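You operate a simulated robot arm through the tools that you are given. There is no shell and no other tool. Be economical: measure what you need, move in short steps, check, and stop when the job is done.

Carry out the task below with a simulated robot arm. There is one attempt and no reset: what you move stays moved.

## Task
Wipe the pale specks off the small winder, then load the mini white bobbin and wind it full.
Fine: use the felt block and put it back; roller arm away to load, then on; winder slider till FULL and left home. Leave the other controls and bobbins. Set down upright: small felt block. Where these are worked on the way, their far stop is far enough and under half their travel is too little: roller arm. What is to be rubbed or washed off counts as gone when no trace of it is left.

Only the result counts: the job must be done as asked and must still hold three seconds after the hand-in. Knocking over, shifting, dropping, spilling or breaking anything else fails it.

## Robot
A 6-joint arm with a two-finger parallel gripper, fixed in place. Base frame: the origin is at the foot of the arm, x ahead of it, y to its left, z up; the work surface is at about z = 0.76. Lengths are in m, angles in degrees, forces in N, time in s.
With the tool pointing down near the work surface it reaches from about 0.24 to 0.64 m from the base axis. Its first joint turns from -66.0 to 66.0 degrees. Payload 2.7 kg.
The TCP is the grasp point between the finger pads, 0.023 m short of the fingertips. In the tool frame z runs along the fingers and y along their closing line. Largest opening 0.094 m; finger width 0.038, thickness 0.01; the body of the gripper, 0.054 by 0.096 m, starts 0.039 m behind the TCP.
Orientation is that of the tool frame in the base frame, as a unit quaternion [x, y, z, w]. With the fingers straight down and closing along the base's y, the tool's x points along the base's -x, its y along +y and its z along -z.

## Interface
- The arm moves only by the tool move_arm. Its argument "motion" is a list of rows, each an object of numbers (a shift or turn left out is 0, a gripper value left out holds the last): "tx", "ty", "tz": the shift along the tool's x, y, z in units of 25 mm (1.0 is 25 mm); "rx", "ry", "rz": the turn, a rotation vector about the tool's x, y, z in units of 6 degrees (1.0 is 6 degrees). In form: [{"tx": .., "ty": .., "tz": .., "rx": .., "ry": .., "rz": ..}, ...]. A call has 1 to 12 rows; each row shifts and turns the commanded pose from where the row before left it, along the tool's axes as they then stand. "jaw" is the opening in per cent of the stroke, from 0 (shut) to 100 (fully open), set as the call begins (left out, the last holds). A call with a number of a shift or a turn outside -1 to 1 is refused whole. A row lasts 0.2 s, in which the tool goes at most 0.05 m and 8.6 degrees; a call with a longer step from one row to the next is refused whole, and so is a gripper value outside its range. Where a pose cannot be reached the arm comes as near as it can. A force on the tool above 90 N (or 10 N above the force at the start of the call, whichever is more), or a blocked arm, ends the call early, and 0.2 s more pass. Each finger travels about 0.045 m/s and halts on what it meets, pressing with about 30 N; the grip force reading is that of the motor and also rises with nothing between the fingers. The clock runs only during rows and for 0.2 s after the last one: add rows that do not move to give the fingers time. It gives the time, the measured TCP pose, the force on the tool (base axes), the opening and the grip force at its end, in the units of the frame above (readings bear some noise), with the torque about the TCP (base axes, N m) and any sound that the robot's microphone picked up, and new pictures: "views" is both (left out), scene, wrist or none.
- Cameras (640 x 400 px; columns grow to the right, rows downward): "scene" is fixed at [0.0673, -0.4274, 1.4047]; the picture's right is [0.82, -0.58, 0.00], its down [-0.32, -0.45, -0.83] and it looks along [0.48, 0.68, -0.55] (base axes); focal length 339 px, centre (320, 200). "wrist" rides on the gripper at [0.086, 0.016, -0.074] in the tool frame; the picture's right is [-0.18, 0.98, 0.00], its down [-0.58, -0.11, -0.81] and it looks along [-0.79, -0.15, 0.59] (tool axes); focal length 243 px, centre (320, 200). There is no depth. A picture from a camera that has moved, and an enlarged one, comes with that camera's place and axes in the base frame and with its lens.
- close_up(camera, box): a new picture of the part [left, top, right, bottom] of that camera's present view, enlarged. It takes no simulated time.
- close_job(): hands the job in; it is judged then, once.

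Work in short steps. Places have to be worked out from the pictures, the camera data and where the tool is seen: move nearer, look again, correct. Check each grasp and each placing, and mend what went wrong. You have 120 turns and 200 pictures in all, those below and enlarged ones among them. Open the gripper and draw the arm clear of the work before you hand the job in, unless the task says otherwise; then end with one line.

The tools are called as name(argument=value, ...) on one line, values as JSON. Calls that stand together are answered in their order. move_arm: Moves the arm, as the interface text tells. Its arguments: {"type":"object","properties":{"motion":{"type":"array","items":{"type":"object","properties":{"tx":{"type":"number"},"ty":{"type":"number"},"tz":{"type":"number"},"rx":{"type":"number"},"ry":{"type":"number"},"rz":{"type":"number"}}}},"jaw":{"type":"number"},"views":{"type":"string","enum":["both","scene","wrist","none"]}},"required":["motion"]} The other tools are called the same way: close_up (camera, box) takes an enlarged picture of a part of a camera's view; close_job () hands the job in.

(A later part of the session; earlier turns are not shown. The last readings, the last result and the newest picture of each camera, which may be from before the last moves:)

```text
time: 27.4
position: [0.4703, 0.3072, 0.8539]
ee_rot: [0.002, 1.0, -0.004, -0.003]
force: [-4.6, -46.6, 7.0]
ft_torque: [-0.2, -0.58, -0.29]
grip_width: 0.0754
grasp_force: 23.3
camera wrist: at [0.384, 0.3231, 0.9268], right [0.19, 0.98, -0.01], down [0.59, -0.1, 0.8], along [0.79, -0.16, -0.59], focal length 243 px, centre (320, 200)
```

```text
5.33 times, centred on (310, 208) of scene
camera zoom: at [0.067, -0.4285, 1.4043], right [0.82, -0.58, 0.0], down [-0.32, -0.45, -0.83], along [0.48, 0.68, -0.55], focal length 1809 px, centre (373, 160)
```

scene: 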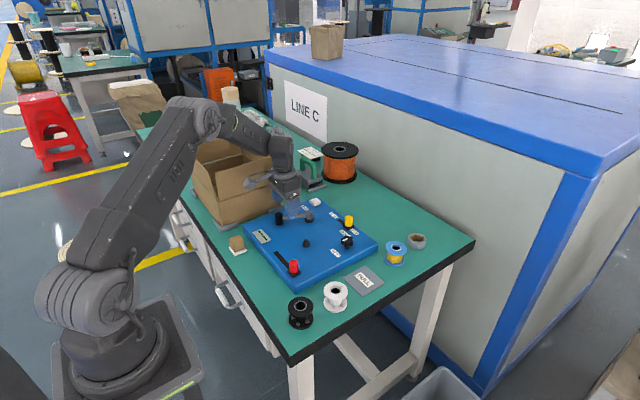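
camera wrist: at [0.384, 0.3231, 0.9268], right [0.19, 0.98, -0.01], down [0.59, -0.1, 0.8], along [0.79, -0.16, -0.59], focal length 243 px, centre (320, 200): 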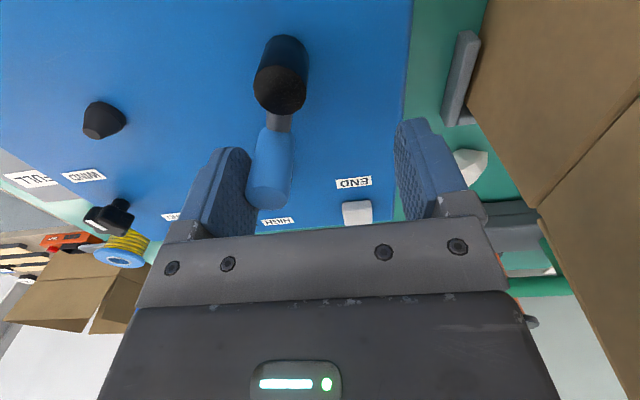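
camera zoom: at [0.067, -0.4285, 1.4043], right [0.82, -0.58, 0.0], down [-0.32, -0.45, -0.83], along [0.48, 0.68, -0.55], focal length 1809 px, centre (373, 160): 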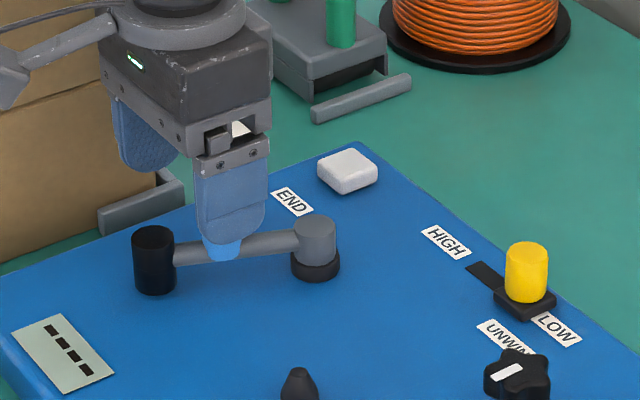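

The far stop is reached: 46 N, with the arm no longer moving. I'll centre the fingers back on the knob and lift clear.

move_arm(motion=[{"ty": -0.6}, {"ty": -0.6}, {}, {"tz": -0.8}, {"tz": -0.9}, {"tz": -0.9}, {"tz": -0.9}])

close_up(camera="scene", box=[260, 190, 360, 265])

```text
time: 29.0
position: [0.4681, 0.2843, 0.9408]
ee_rot: [0.0, 1.0, -0.001, 0.0]
force: [0.1, 0.2, 0.5]
ft_torque: [0.01, -0.01, 0.0]
grip_width: 0.0544
grasp_force: 0.1
camera wrist: at [0.3824, 0.2985, 1.0141], right [0.18, 0.98, 0.0], down [0.58, -0.11, 0.81], along [0.79, -0.15, -0.59], focal length 243 px, centre (320, 200)
```

scene: 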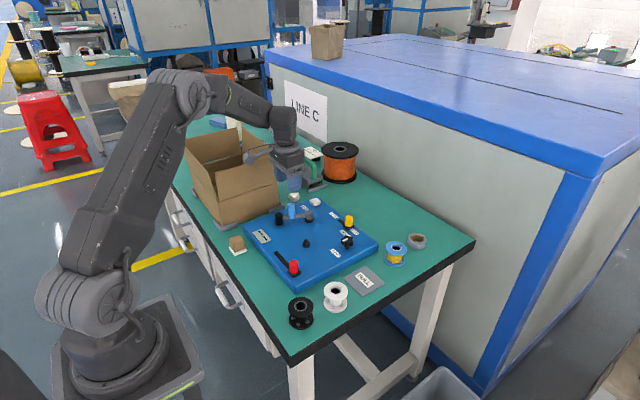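
wrist: 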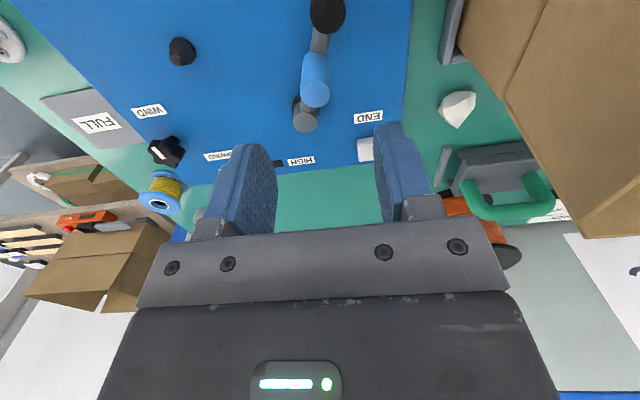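

```text
5.33 times, centred on (310, 228) of scene
camera zoom: at [0.0673, -0.4274, 1.4047], right [0.82, -0.58, 0.0], down [-0.32, -0.45, -0.83], along [0.48, 0.68, -0.55], focal length 1809 px, centre (373, 53)
```

zoom: 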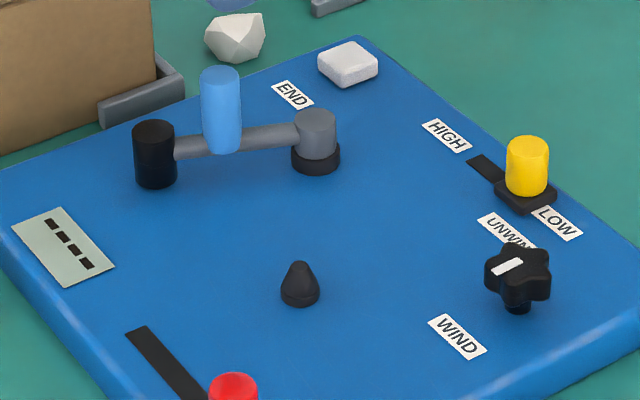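

The roller arm is fully away. Next I'll move above the white bobbin, near (0.402, −0.0155), with the jaws open.

move_arm(motion=[{"ty": -1, "tx": 0.22}, {"ty": -1, "tx": 0.22}, {"ty": -1, "tx": 0.22}, {"ty": -1, "tx": 0.22}, {"ty": -1, "tx": 0.22}, {"ty": -1, "tx": 0.22}, {"ty": -1, "tx": 0.22}, {"ty": -1, "tx": 0.22}, {"ty": -1, "tx": 0.22}, {"ty": -1, "tx": 0.22}, {"ty": -1, "tx": 0.22}, {"ty": -1, "tx": 0.22}], jaw=100)

close_up(camera="scene", box=[280, 230, 400, 320])

close_up(camera="wrist", box=[200, 0, 440, 160])

```text
time: 31.6
position: [0.4042, -0.0167, 0.9433]
ee_rot: [-0.001, 1.0, 0.0, 0.001]
force: [0.2, 0.7, 0.5]
ft_torque: [0.0, 0.02, 0.01]
grip_width: 0.094
grasp_force: 0.1
camera wrist: at [0.3175, -0.0032, 1.0163], right [0.18, 0.98, 0.0], down [0.58, -0.11, 0.81], along [0.79, -0.15, -0.59], focal length 243 px, centre (320, 200)
```

scene: 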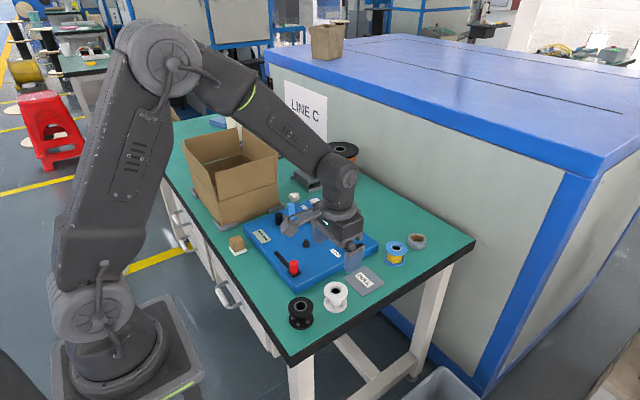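
wrist: 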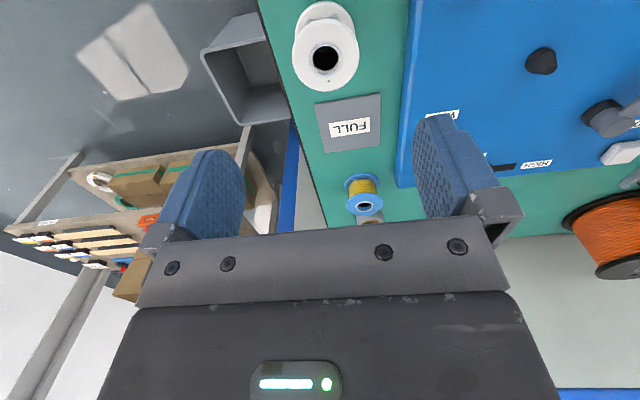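

```text
4.44 times, centred on (340, 275) of scene
camera zoom: at [0.0673, -0.4274, 1.4047], right [0.82, -0.58, 0.0], down [-0.32, -0.45, -0.83], along [0.48, 0.68, -0.55], focal length 1507 px, centre (231, -133)
```

zoom: 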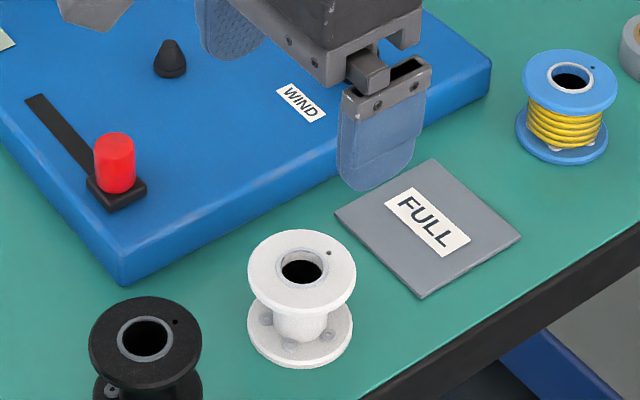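

```text
2.50 times, centred on (320, 80) of wrist
camera zoom: at [0.3175, -0.0032, 1.0163], right [0.18, 0.98, 0.0], down [0.58, -0.11, 0.81], along [0.79, -0.15, -0.59], focal length 606 px, centre (320, 500)
```

zoom: 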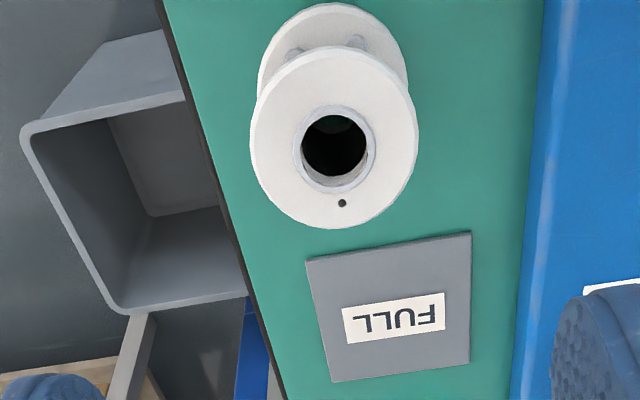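

Both cameras put the bobbin at about (0.403, −0.015), 54 mm across with its top at z about 0.81. I'll go straight down so the pads span both flanges.

move_arm(motion=[{"tz": 0.9, "ty": 0.06, "tx": 0.04}, {"tz": 0.9}, {"tz": 0.9}, {"tz": 0.9}, {"tz": 0.9}, {"tz": 0.9}, {"tz": 0.6}, {"tz": 0.25}, {}])

close_up(camera="wrist", box=[180, 60, 480, 260])

```text
time: 33.6
position: [0.404, -0.0148, 0.7857]
ee_rot: [0.0, 1.0, 0.0, 0.001]
force: [-0.7, -0.2, 0.5]
ft_torque: [-0.02, 0.01, -0.01]
grip_width: 0.0941
grasp_force: 0.1
camera wrist: at [0.317, -0.001, 0.8586], right [0.18, 0.98, 0.0], down [0.58, -0.11, 0.81], along [0.79, -0.15, -0.59], focal length 243 px, centre (320, 200)
```

scene: 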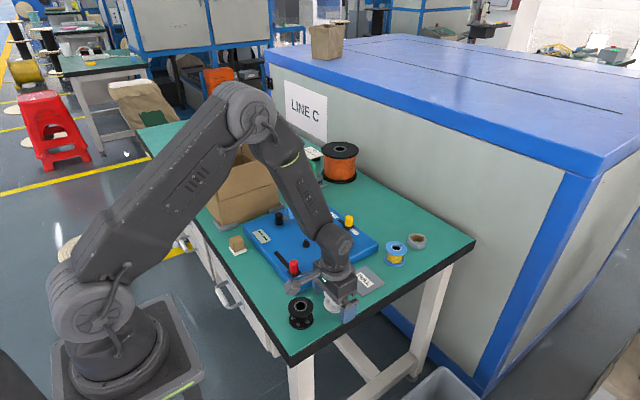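
wrist: 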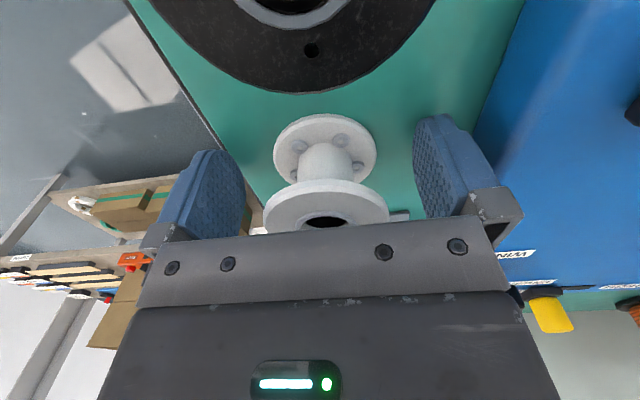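

```text
2.00 times, centred on (330, 160) of wrist
camera zoom: at [0.317, -0.001, 0.8586], right [0.18, 0.98, 0.0], down [0.58, -0.11, 0.81], along [0.79, -0.15, -0.59], focal length 485 px, centre (300, 280)
```

zoom: 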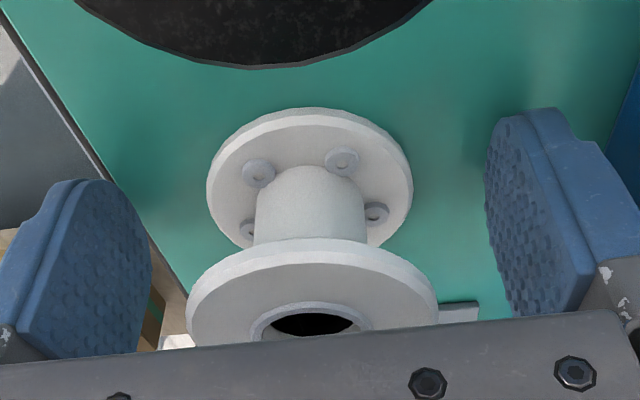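

The bobbin is centred between the fingers, so I'll close on it.

move_arm(motion=[{}, {}, {}, {}, {}], jaw=40, views="wrist")

move_arm(motion=[{"tz": -0.5}, {"tz": -0.8}, {"tz": -0.8}, {"tz": -0.8}])

close_up(camera="wrist", box=[180, 60, 480, 260])

close_up(camera="scene", box=[280, 230, 400, 320])

```text
time: 34.8
position: [0.4032, -0.0151, 0.7852]
ee_rot: [-0.001, 1.0, 0.0, 0.0]
force: [-1.7, 1.4, 1.9]
ft_torque: [-0.04, -0.04, 0.0]
grip_width: 0.0551
grasp_force: 29.6
camera wrist: at [0.3169, -0.0009, 0.8588], right [0.18, 0.98, 0.0], down [0.58, -0.11, 0.81], along [0.79, -0.15, -0.59], focal length 243 px, centre (320, 200)
```

wrist: 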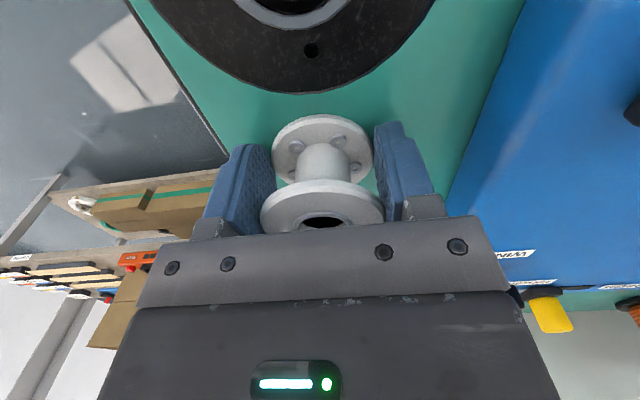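

```text
time: 35.8
position: [0.4034, -0.0147, 0.8583]
ee_rot: [0.0, 1.0, -0.001, 0.0]
force: [-0.2, -0.2, -1.2]
ft_torque: [0.01, -0.04, 0.0]
grip_width: 0.0548
grasp_force: 29.7
camera wrist: at [0.3162, 0.0002, 0.9316], right [0.18, 0.98, 0.0], down [0.58, -0.11, 0.81], along [0.79, -0.15, -0.59], focal length 243 px, centre (320, 200)
```

scene: 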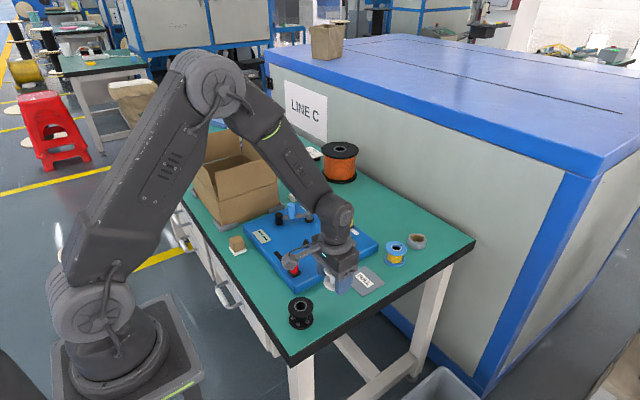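
wrist: 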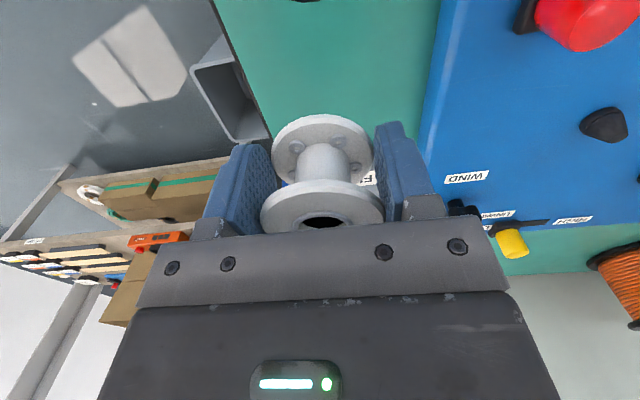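

```text
2.00 times, centred on (330, 160) of wrist
camera zoom: at [0.3162, 0.0002, 0.9316], right [0.18, 0.98, 0.0], down [0.58, -0.11, 0.81], along [0.79, -0.15, -0.59], focal length 485 px, centre (300, 280)
```

zoom: 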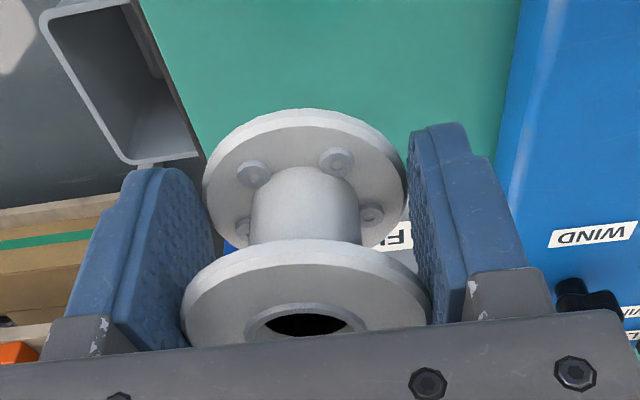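

```text
4.44 times, centred on (340, 275) of scene
camera zoom: at [0.0673, -0.4274, 1.4047], right [0.82, -0.58, 0.0], down [-0.32, -0.45, -0.83], along [0.48, 0.68, -0.55], focal length 1507 px, centre (231, -133)
```

zoom: 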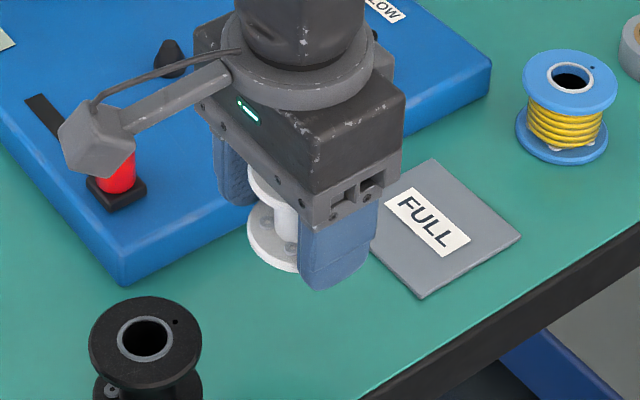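

The bobbin is held firmly and centred on the TCP to within about 1–2 mm, with its bottom 25 mm below the TCP. I'll carry it to hover over the cone at about (0.4445, 0.172).

move_arm(motion=[{"tz": -0.7}, {"tx": -0.205, "ty": 0.935}, {"tx": -0.205, "ty": 0.935}, {"tx": -0.205, "ty": 0.935}, {"tx": -0.205, "ty": 0.935}, {"tx": -0.205, "ty": 0.935}, {"tx": -0.205, "ty": 0.935}, {"tx": -0.205, "ty": 0.935}, {"tx": -0.205, "ty": 0.935}, {}])

close_up(camera="wrist", box=[220, 60, 420, 200])

close_up(camera="scene", box=[265, 200, 345, 260])

```text
time: 38.0
position: [0.4427, 0.1729, 0.8754]
ee_rot: [0.0, 1.0, 0.0, 0.0]
force: [-1.1, 0.2, -0.7]
ft_torque: [-0.03, -0.02, 0.0]
grip_width: 0.0549
grasp_force: 30.1
camera wrist: at [0.3563, 0.1877, 0.9494], right [0.18, 0.98, 0.0], down [0.58, -0.11, 0.81], along [0.79, -0.15, -0.59], focal length 243 px, centre (320, 200)
```

scene: 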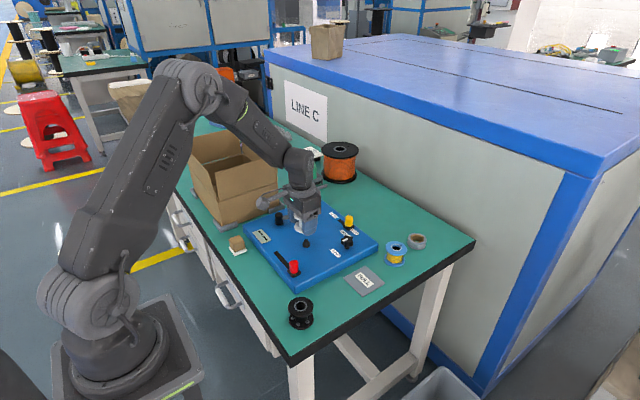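
wrist: 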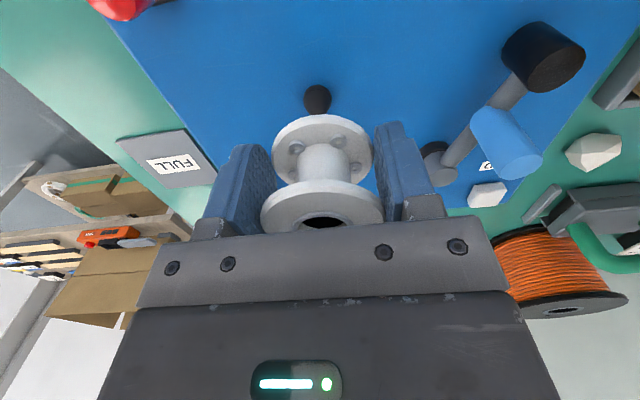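

```text
2.86 times, centred on (320, 130) of wrist
camera zoom: at [0.3563, 0.1877, 0.9494], right [0.18, 0.98, 0.0], down [0.58, -0.11, 0.81], along [0.79, -0.15, -0.59], focal length 693 px, centre (320, 400)
```

zoom: 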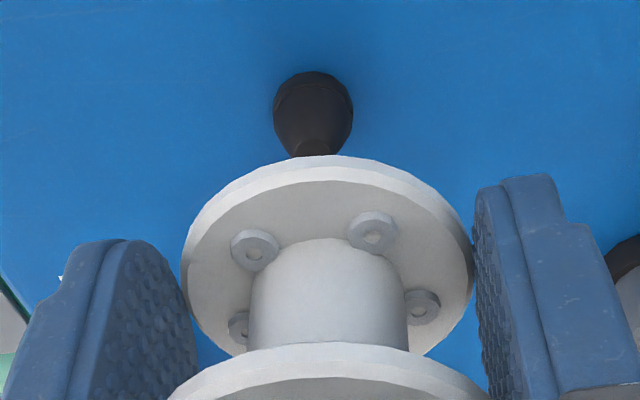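

```text
6.67 times, centred on (305, 230) of scene
camera zoom: at [0.0673, -0.4273, 1.4047], right [0.82, -0.58, 0.0], down [-0.32, -0.45, -0.83], along [0.48, 0.68, -0.55], focal length 2261 px, centre (420, 0)
```

zoom: 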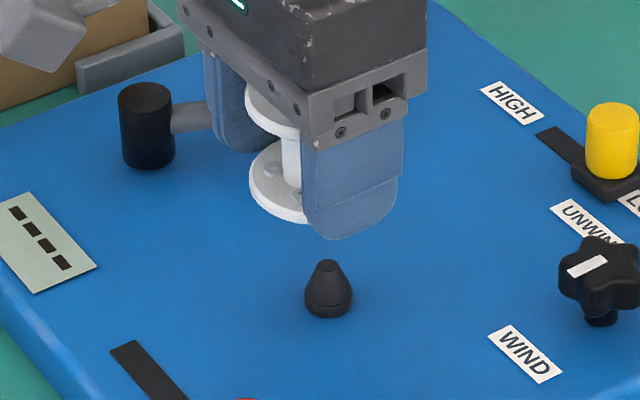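

The cone reads as (0.447, 0.169) from the wrist camera and (0.444, 0.172) from the scene camera. I'll shift about 2 mm in each axis, lower to just above the tip and look again.

move_arm(motion=[{"tx": -0.09, "ty": -0.09, "tz": 0.4}, {"tz": 0.5}, {"tz": 0.4}, {}])

close_up(camera="wrist", box=[220, 60, 420, 200])

close_up(camera="scene", box=[265, 200, 345, 260])

```text
time: 39.0
position: [0.4443, 0.1703, 0.842]
ee_rot: [0.0, 1.0, 0.0, -0.001]
force: [0.6, -0.3, -0.3]
ft_torque: [-0.03, 0.0, 0.02]
grip_width: 0.0546
grasp_force: 30.0
camera wrist: at [0.3587, 0.1851, 0.9157], right [0.18, 0.98, 0.0], down [0.58, -0.11, 0.81], along [0.79, -0.15, -0.59], focal length 243 px, centre (320, 200)
```

scene: 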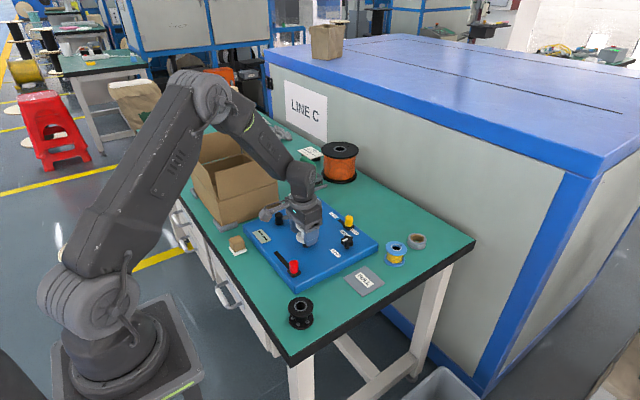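
wrist: 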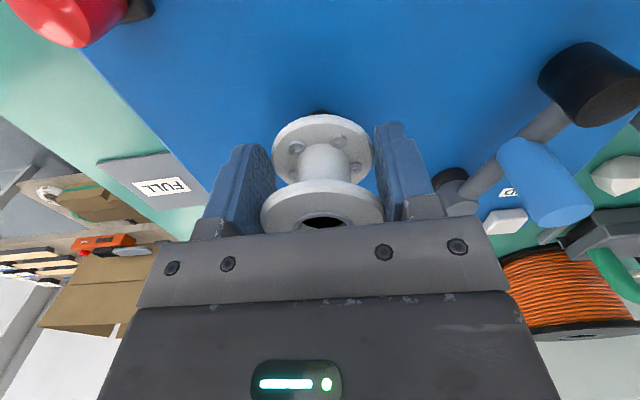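

```text
2.86 times, centred on (320, 130) of wrist
camera zoom: at [0.3587, 0.1851, 0.9157], right [0.18, 0.98, 0.0], down [0.58, -0.11, 0.81], along [0.79, -0.15, -0.59], focal length 693 px, centre (320, 400)
```

zoom: 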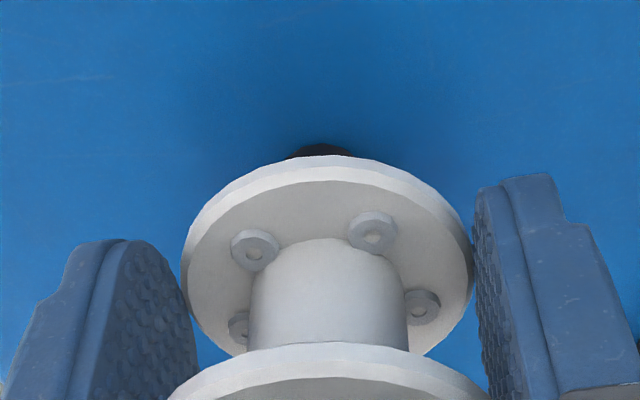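

```text
6.67 times, centred on (305, 230) of scene
camera zoom: at [0.0673, -0.4274, 1.4047], right [0.82, -0.58, 0.0], down [-0.32, -0.45, -0.83], along [0.48, 0.68, -0.55], focal length 2261 px, centre (420, 0)
```

zoom: 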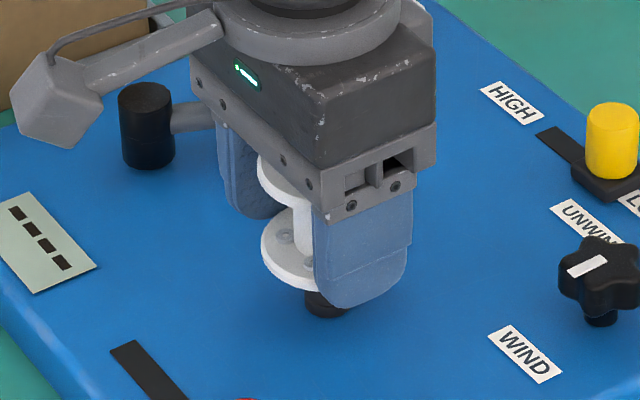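

The bobbin and cone line up to within about 1–2 mm. I'll lower slowly over the cone, watching the force.

move_arm(motion=[{"ty": -0.04, "tx": -0.02, "tz": 0.2}, {"tz": 0.2}, {"tz": 0.2}, {"tz": 0.2}, {}])

close_up(camera="scene", box=[265, 200, 345, 260])

```text
time: 40.2
position: [0.445, 0.169, 0.822]
ee_rot: [0.0, 1.0, 0.0, 0.001]
force: [-1.7, 0.9, 1.4]
ft_torque: [0.05, 0.07, 0.03]
grip_width: 0.0547
grasp_force: 29.5
camera wrist: at [0.3587, 0.1838, 0.8955], right [0.18, 0.98, 0.0], down [0.58, -0.11, 0.81], along [0.79, -0.15, -0.59], focal length 243 px, centre (320, 200)
```

scene: 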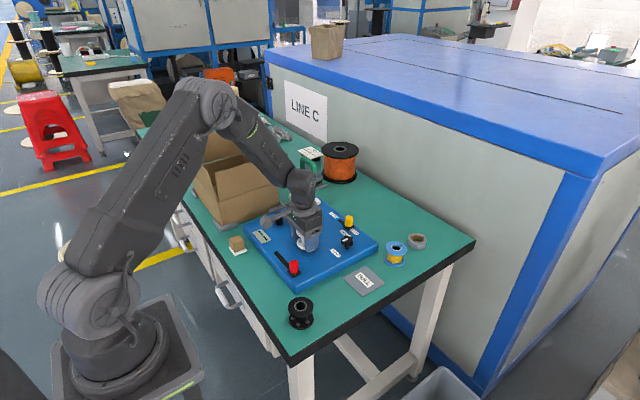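
wrist: 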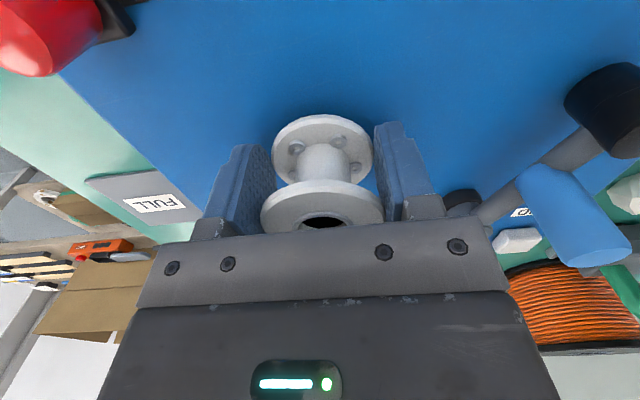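

```text
6.67 times, centred on (305, 230) of scene
camera zoom: at [0.0672, -0.4273, 1.4047], right [0.82, -0.58, 0.0], down [-0.32, -0.45, -0.83], along [0.48, 0.68, -0.55], focal length 2261 px, centre (420, 0)
```

zoom: 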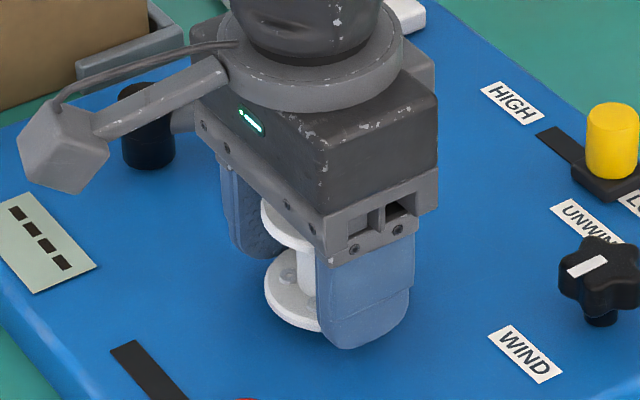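

The cone has entered the hole with almost no force. I'll lower the last 8 mm or so to the panel.

move_arm(motion=[{"tz": 0.12}, {"tz": 0.12}, {"tz": 0.06}, {}], views="none")

```text
time: 41.2
position: [0.4453, 0.1695, 0.8148]
ee_rot: [0.0, 1.0, 0.0, -0.001]
force: [0.0, 0.2, 0.6]
ft_torque: [0.0, 0.02, -0.01]
grip_width: 0.0551
grasp_force: 29.6
```

move_arm(motion=[{"tz": 0.06}, {"tz": 0.06}, {}], views="none")

```text
time: 42.0
position: [0.4449, 0.1699, 0.8136]
ee_rot: [0.0, 1.0, 0.0, 0.002]
force: [-7.0, -1.9, 20.9]
ft_torque: [-0.09, -0.52, -0.06]
grip_width: 0.0547
grasp_force: 30.3
```

It's seated: contact at z 0.8136, with the bobbin bottom at panel height. I'll relax the press, open and lift off.

move_arm(motion=[{"tz": -0.08}, {}], views="none")

move_arm(motion=[{}, {}, {}, {}, {"tz": -0.4}, {"tz": -0.8}, {"tz": -0.9}, {"tz": -0.9}, {"tz": -0.9}], jaw=90)

close_up(camera="scene", box=[260, 190, 360, 265])

close_up(camera="wrist", box=[180, 0, 480, 200])

```text
time: 42.6
position: [0.4465, 0.1689, 0.8143]
ee_rot: [0.0, 1.0, -0.001, 0.001]
force: [2.0, -0.2, 5.7]
ft_torque: [-0.04, -0.21, 0.03]
grip_width: 0.055
grasp_force: 29.5
```

```text
time: 44.6
position: [0.4439, 0.1693, 0.912]
ee_rot: [0.0, 1.0, 0.001, 0.0]
force: [-0.4, -0.1, 0.0]
ft_torque: [0.0, -0.02, 0.0]
grip_width: 0.0847
grasp_force: 0.1
camera wrist: at [0.3586, 0.1841, 0.985], right [0.18, 0.98, 0.0], down [0.58, -0.11, 0.81], along [0.79, -0.15, -0.59], focal length 243 px, centre (320, 200)
```

scene: 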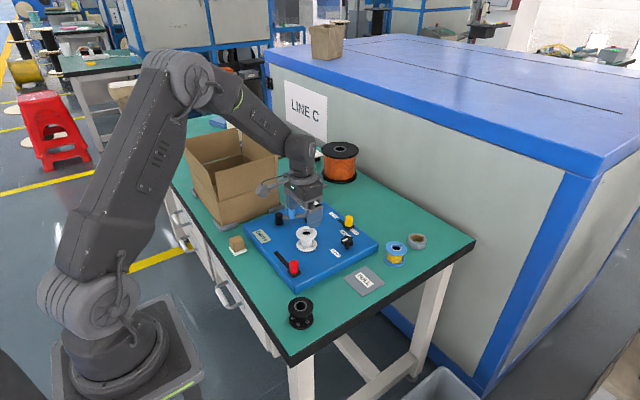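
wrist: 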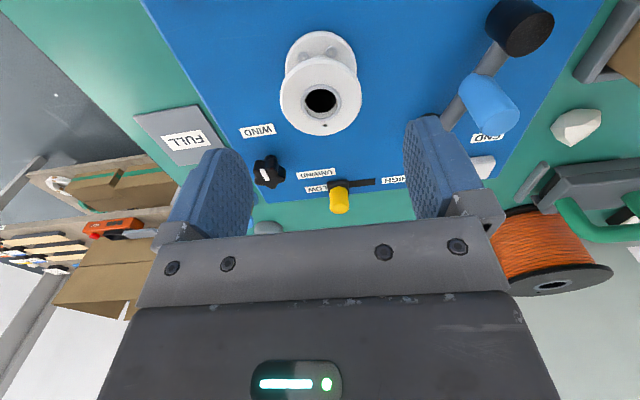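

```text
5.33 times, centred on (310, 228) of scene
camera zoom: at [0.0673, -0.4274, 1.4047], right [0.82, -0.58, 0.0], down [-0.32, -0.45, -0.83], along [0.48, 0.68, -0.55], focal length 1809 px, centre (373, 53)
```

zoom: 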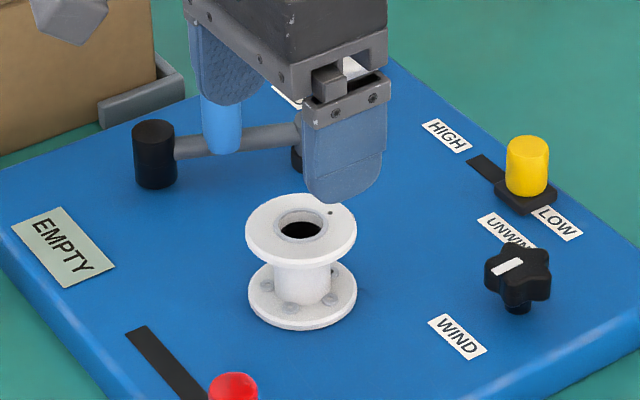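

```text
2.00 times, centred on (330, 100) of wrist
camera zoom: at [0.3586, 0.1841, 0.985], right [0.18, 0.98, 0.0], down [0.58, -0.11, 0.81], along [0.79, -0.15, -0.59], focal length 485 px, centre (300, 400)
```

zoom: 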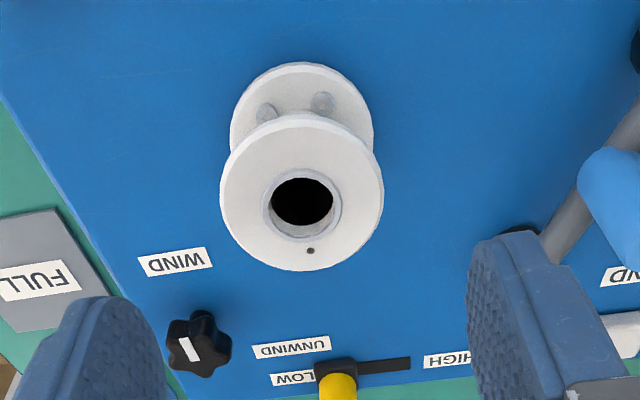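

The display now reads EMPTY, so the bobbin is recognised. Next I'll swing the roller arm on by pushing the knob towards −y with closed fingers from its +y side. First I'll hover at (0.468, 0.312).

move_arm(motion=[{"tx": -0.16, "ty": 0.95}, {"tx": -0.16, "ty": 0.95}, {"tx": -0.16, "ty": 0.95}, {"tx": -0.16, "ty": 0.95}, {"tx": -0.16, "ty": 0.95}, {"tx": -0.16, "ty": 0.95}, {}, {}], jaw=0)

close_up(camera="scene", box=[260, 170, 360, 245])

```text
time: 46.4
position: [0.4678, 0.3118, 0.9125]
ee_rot: [0.0, 1.0, 0.0, 0.0]
force: [-0.4, 0.2, -0.6]
ft_torque: [0.03, 0.0, -0.03]
grip_width: 0.0002
grasp_force: 29.9
camera wrist: at [0.3816, 0.3259, 0.9854], right [0.18, 0.98, 0.0], down [0.58, -0.11, 0.81], along [0.79, -0.15, -0.59], focal length 243 px, centre (320, 200)
```

scene: 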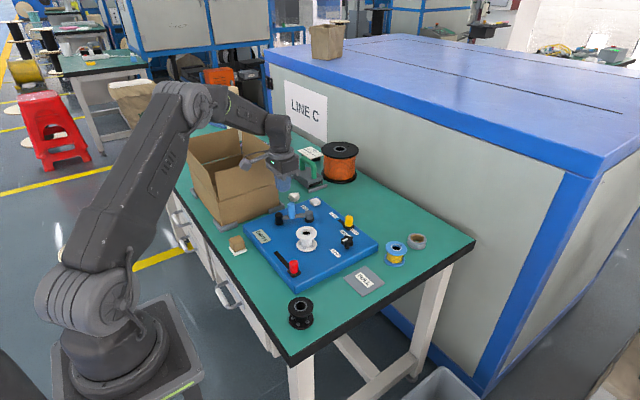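
wrist: 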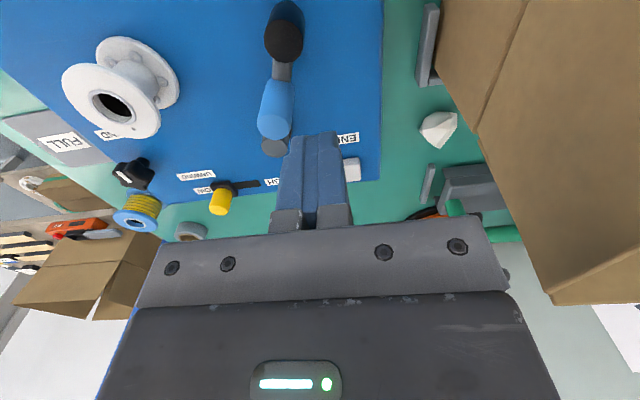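

```text
5.33 times, centred on (310, 208) of scene
camera zoom: at [0.0673, -0.4274, 1.4047], right [0.82, -0.58, 0.0], down [-0.32, -0.45, -0.83], along [0.48, 0.68, -0.55], focal length 1809 px, centre (373, 160)
```

zoom: 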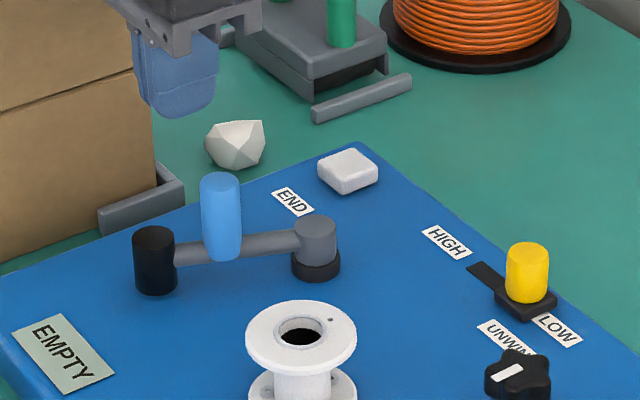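

The knob is at about (0.470, 0.279) and the closed fingers are clear on its +y side. I'll lower to z about 0.852 and push −y.

move_arm(motion=[{"tz": 0.8}, {"tz": 0.8}, {"tz": 0.8}, {"ty": -0.3}, {"ty": -0.3}, {"ty": -0.3}, {"ty": -0.3}, {"ty": -0.3}, {}])

close_up(camera="scene", box=[260, 170, 360, 245])

```text
time: 48.4
position: [0.4703, 0.2744, 0.8511]
ee_rot: [0.001, 1.0, 0.0, 0.0]
force: [0.2, 0.4, 0.7]
ft_torque: [-0.03, 0.0, 0.03]
grip_width: 0.0
grasp_force: 30.2
camera wrist: at [0.384, 0.2888, 0.9245], right [0.18, 0.98, 0.0], down [0.58, -0.11, 0.81], along [0.79, -0.15, -0.59], focal length 243 px, centre (320, 200)
```

scene: 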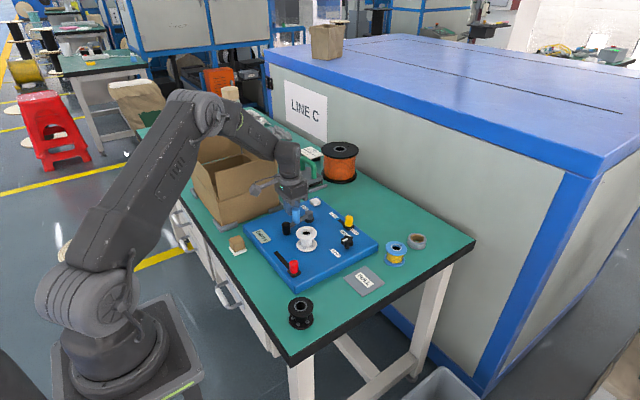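
wrist: 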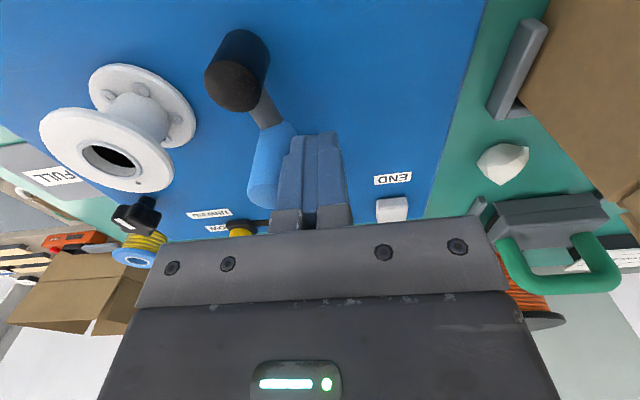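

```text
5.33 times, centred on (310, 208) of scene
camera zoom: at [0.0673, -0.4274, 1.4047], right [0.82, -0.58, 0.0], down [-0.32, -0.45, -0.83], along [0.48, 0.68, -0.55], focal length 1809 px, centre (373, 160)
```

zoom: 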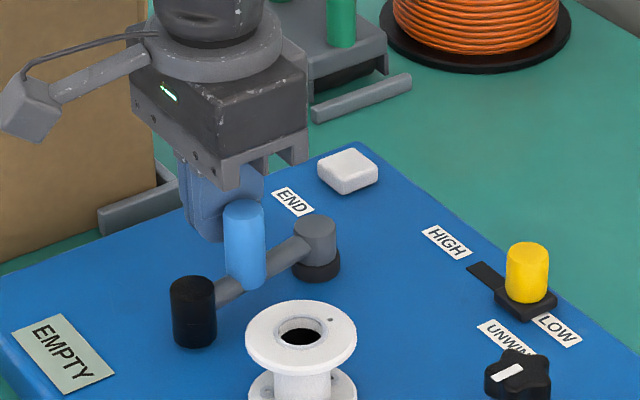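

The arm is swinging towards the bobbin. I'll continue in smaller steps until it reaches the stop.

move_arm(motion=[{"ty": -0.2}, {"ty": -0.2}, {"ty": -0.2}, {"ty": -0.1}, {"ty": -0.1}, {}])

close_up(camera="scene", box=[260, 180, 360, 255])

```text
time: 49.8
position: [0.4703, 0.2553, 0.8515]
ee_rot: [-0.001, 1.0, 0.002, 0.001]
force: [0.5, 17.7, 0.0]
ft_torque: [-0.05, 0.02, 0.14]
grip_width: 0.0
grasp_force: 30.2
camera wrist: at [0.3844, 0.27, 0.9248], right [0.18, 0.98, 0.0], down [0.58, -0.11, 0.81], along [0.79, -0.14, -0.59], focal length 243 px, centre (320, 200)
```

scene: 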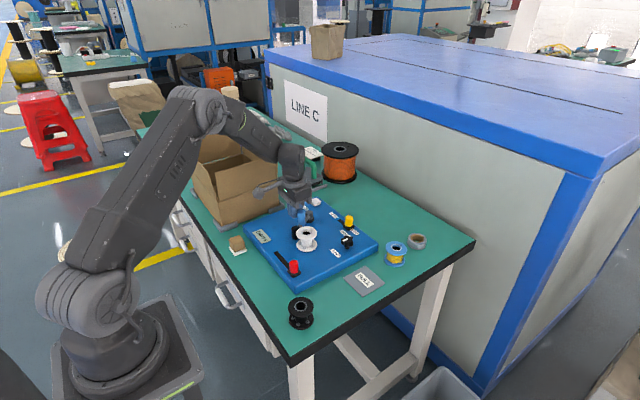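
wrist: 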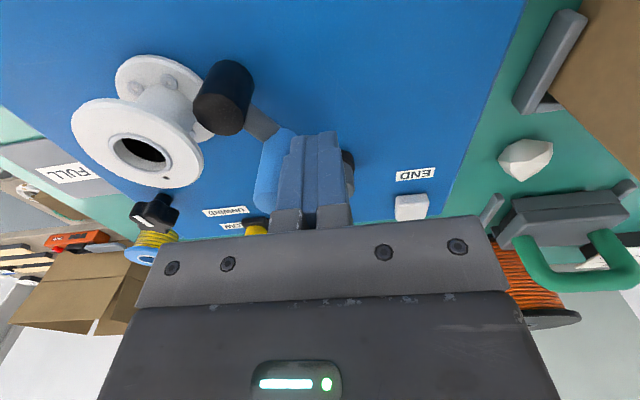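

```text
5.33 times, centred on (310, 218) of scene
camera zoom: at [0.0673, -0.4269, 1.4048], right [0.82, -0.58, 0.0], down [-0.32, -0.45, -0.83], along [0.48, 0.68, -0.55], focal length 1809 px, centre (373, 107)
```

zoom: 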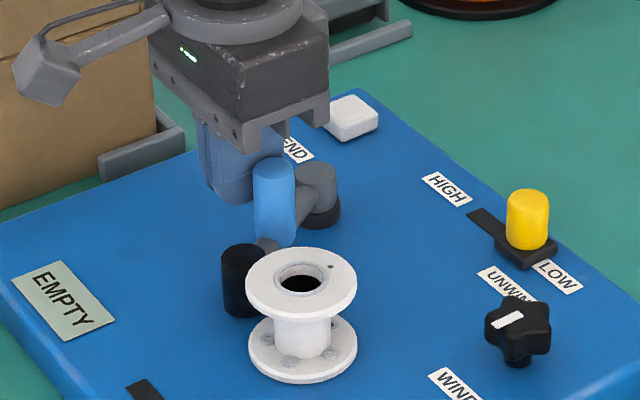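

The knob stopped with 18 N, and the roller is back against the bobbin in its original "on" position. I'll back off, rise and go over the red slider, at about (0.366, 0.105), with the jaw open.

move_arm(motion=[{"ty": 0.5}, {"tz": -0.9}, {"tz": -0.9}, {"tz": -0.9}, {"tx": 0.6, "ty": -0.94}, {"tx": 0.6, "ty": -0.94}, {"tx": 0.6, "ty": -0.94}, {"tx": 0.6, "ty": -0.94}, {"tx": 0.6, "ty": -0.94}, {"tx": 0.6, "ty": -0.94}, {"tx": 0.58, "ty": -0.9}], jaw=0, views="none")

move_arm(motion=[{}, {}, {}, {}], jaw=60)

close_up(camera="scene", box=[240, 200, 360, 290])

close_up(camera="wrist", box=[200, 0, 440, 160])

```text
time: 52.2
position: [0.3629, 0.1025, 0.9201]
ee_rot: [0.0, 1.0, 0.0, 0.0]
force: [0.7, 0.5, -0.9]
ft_torque: [0.02, 0.03, -0.02]
grip_width: 0.0001
grasp_force: 30.0
```

```text
time: 53.2
position: [0.3636, 0.1029, 0.9194]
ee_rot: [0.0, 1.0, 0.0, 0.001]
force: [0.6, 1.1, -0.9]
ft_torque: [0.0, 0.0, -0.03]
grip_width: 0.0563
grasp_force: 0.0
camera wrist: at [0.2779, 0.1179, 0.9931], right [0.18, 0.98, 0.0], down [0.58, -0.11, 0.81], along [0.79, -0.15, -0.59], focal length 243 px, centre (320, 200)
```

scene: 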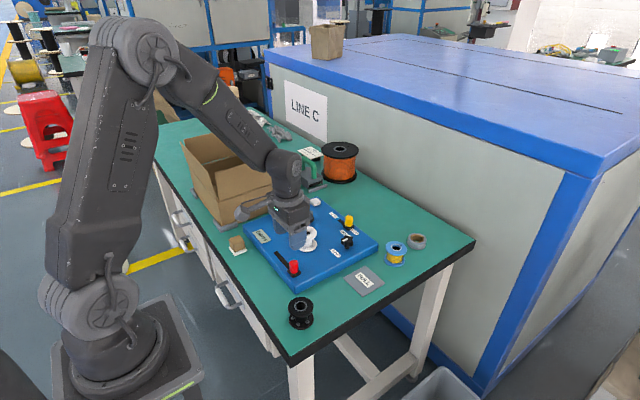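
wrist: 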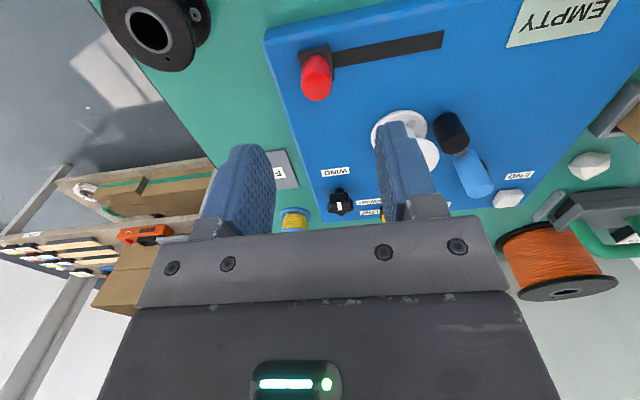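

```text
4.44 times, centred on (300, 245) of scene
camera zoom: at [0.0673, -0.4274, 1.4047], right [0.82, -0.58, 0.0], down [-0.32, -0.45, -0.83], along [0.48, 0.68, -0.55], focal length 1507 px, centre (409, 0)
```

zoom: 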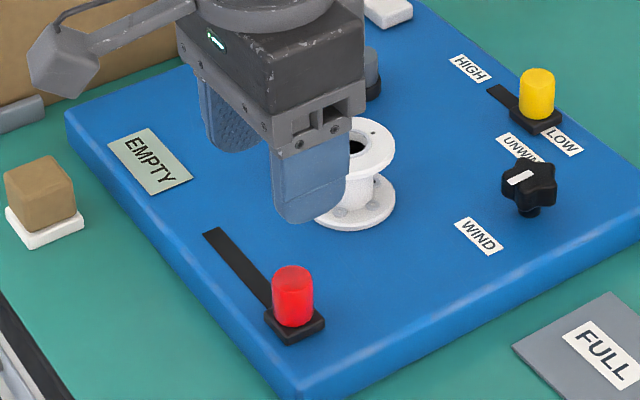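

```text
2.50 times, centred on (320, 80) of wrist
camera zoom: at [0.2779, 0.1179, 0.9931], right [0.18, 0.98, 0.0], down [0.58, -0.11, 0.81], along [0.79, -0.15, -0.59], focal length 606 px, centre (320, 500)
```

zoom: 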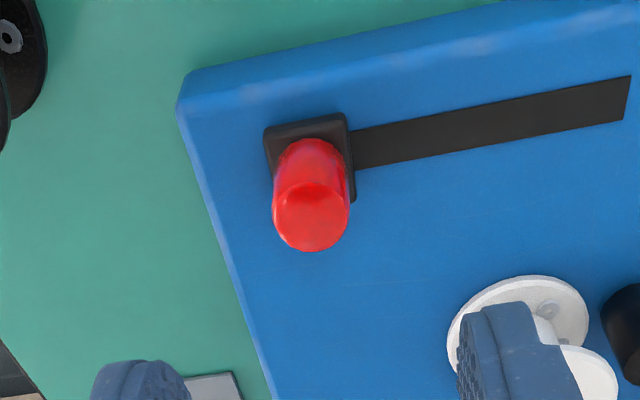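

The knob points to WIND, so I'll leave it. The red slider knob is at about (0.367, 0.102), top z about 0.823. I'll descend around it and grip.

move_arm(motion=[{"tz": 0.9, "tx": -0.12}, {"tz": 0.9}, {"tz": 0.9}, {"tz": 0.8}, {"tz": 0.28}, {}], views="none")

move_arm(motion=[{}, {}, {}, {}], jaw=10)

close_up(camera="scene", box=[240, 200, 360, 290])

```text
time: 54.6
position: [0.3677, 0.1041, 0.8238]
ee_rot: [0.0, 1.0, 0.0, 0.0]
force: [0.4, 0.5, -0.9]
ft_torque: [0.03, 0.01, 0.01]
grip_width: 0.0563
grasp_force: 0.1
```

```text
time: 55.6
position: [0.3679, 0.1053, 0.8241]
ee_rot: [0.0, 1.0, 0.0, -0.001]
force: [0.8, 0.9, -2.8]
ft_torque: [-0.51, -0.3, -0.05]
grip_width: 0.0229
grasp_force: 45.1
camera wrist: at [0.2818, 0.1191, 0.8978], right [0.18, 0.98, 0.0], down [0.58, -0.11, 0.81], along [0.79, -0.15, -0.59], focal length 243 px, centre (320, 200)
```

scene: 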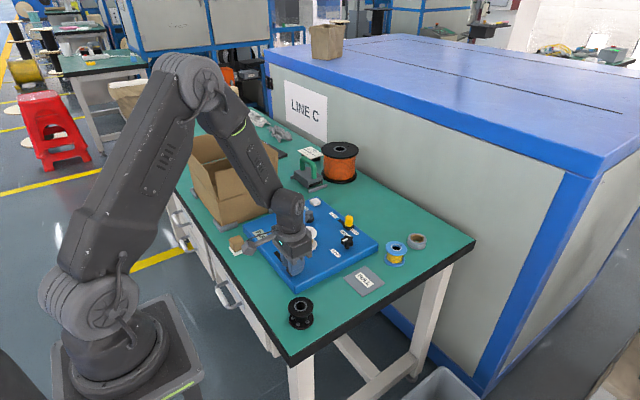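
wrist: 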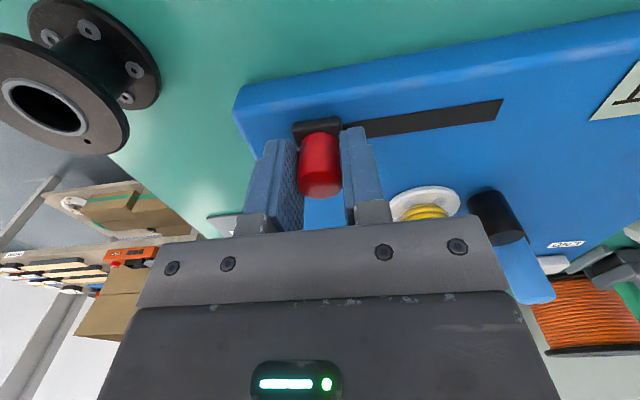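

```text
4.44 times, centred on (300, 245) of scene
camera zoom: at [0.0673, -0.4273, 1.4047], right [0.82, -0.58, 0.0], down [-0.32, -0.45, -0.83], along [0.48, 0.68, -0.55], focal length 1507 px, centre (409, 0)
```

zoom: 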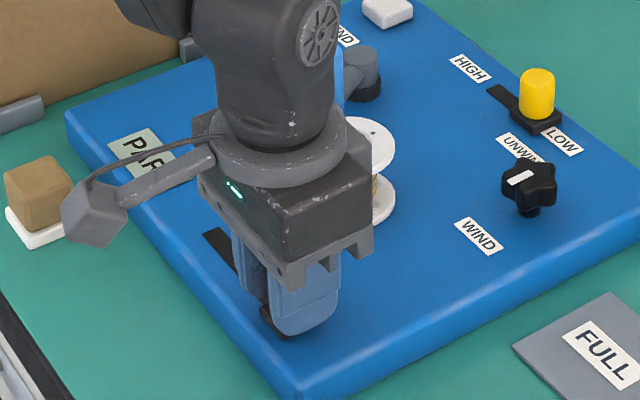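

The display already shows PART and wire is on the bobbin, so winding runs as soon as the slider leaves home. I'll advance it a little and watch the display.

move_arm(motion=[{"ty": 0.2}])

close_up(camera="scene", box=[240, 200, 360, 290])

close_up(camera="wrist", box=[280, 40, 640, 280])

```text
time: 56.0
position: [0.3673, 0.1091, 0.825]
ee_rot: [-0.001, 1.0, 0.0, 0.0]
force: [1.2, -0.8, 4.5]
ft_torque: [-0.6, 0.6, 0.02]
grip_width: 0.0229
grasp_force: 44.7
camera wrist: at [0.2818, 0.1235, 0.8978], right [0.18, 0.98, 0.0], down [0.58, -0.11, 0.81], along [0.79, -0.15, -0.59], focal length 243 px, centre (320, 200)
```

scene: 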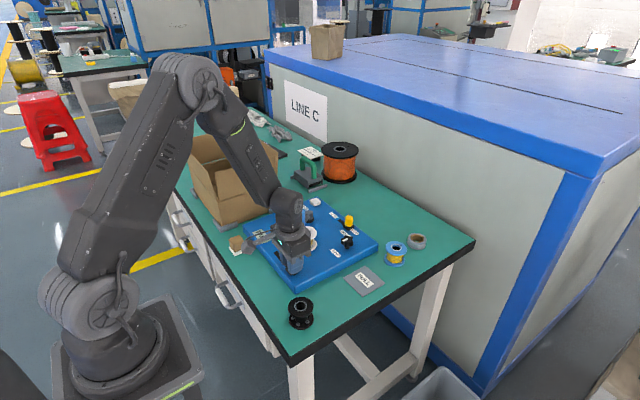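
wrist: 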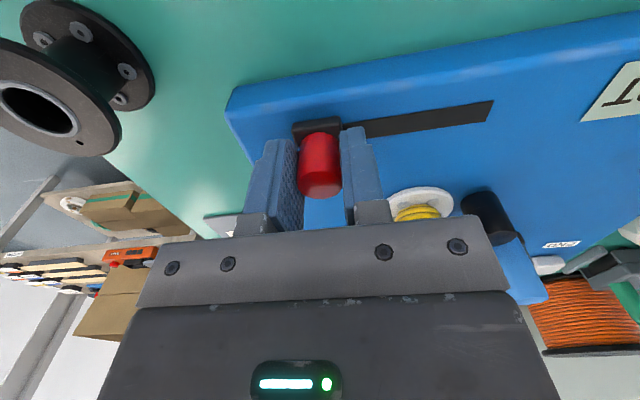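

```text
4.44 times, centred on (300, 245) of scene
camera zoom: at [0.0673, -0.4274, 1.4047], right [0.82, -0.58, 0.0], down [-0.32, -0.45, -0.83], along [0.48, 0.68, -0.55], focal length 1507 px, centre (409, 0)
```

zoom: 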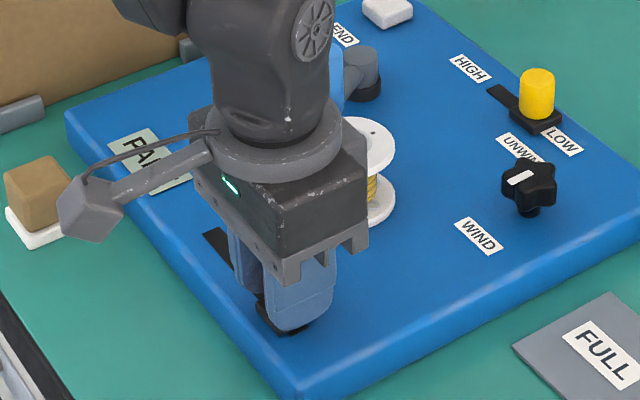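

```text
1.67 times, centred on (460, 160) of wrist
camera zoom: at [0.2818, 0.1235, 0.8978], right [0.18, 0.98, 0.0], down [0.58, -0.11, 0.81], along [0.79, -0.15, -0.59], focal length 404 px, centre (87, 267)
```

zoom: 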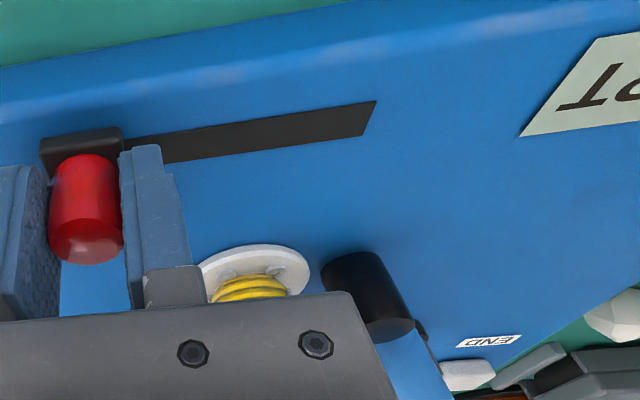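

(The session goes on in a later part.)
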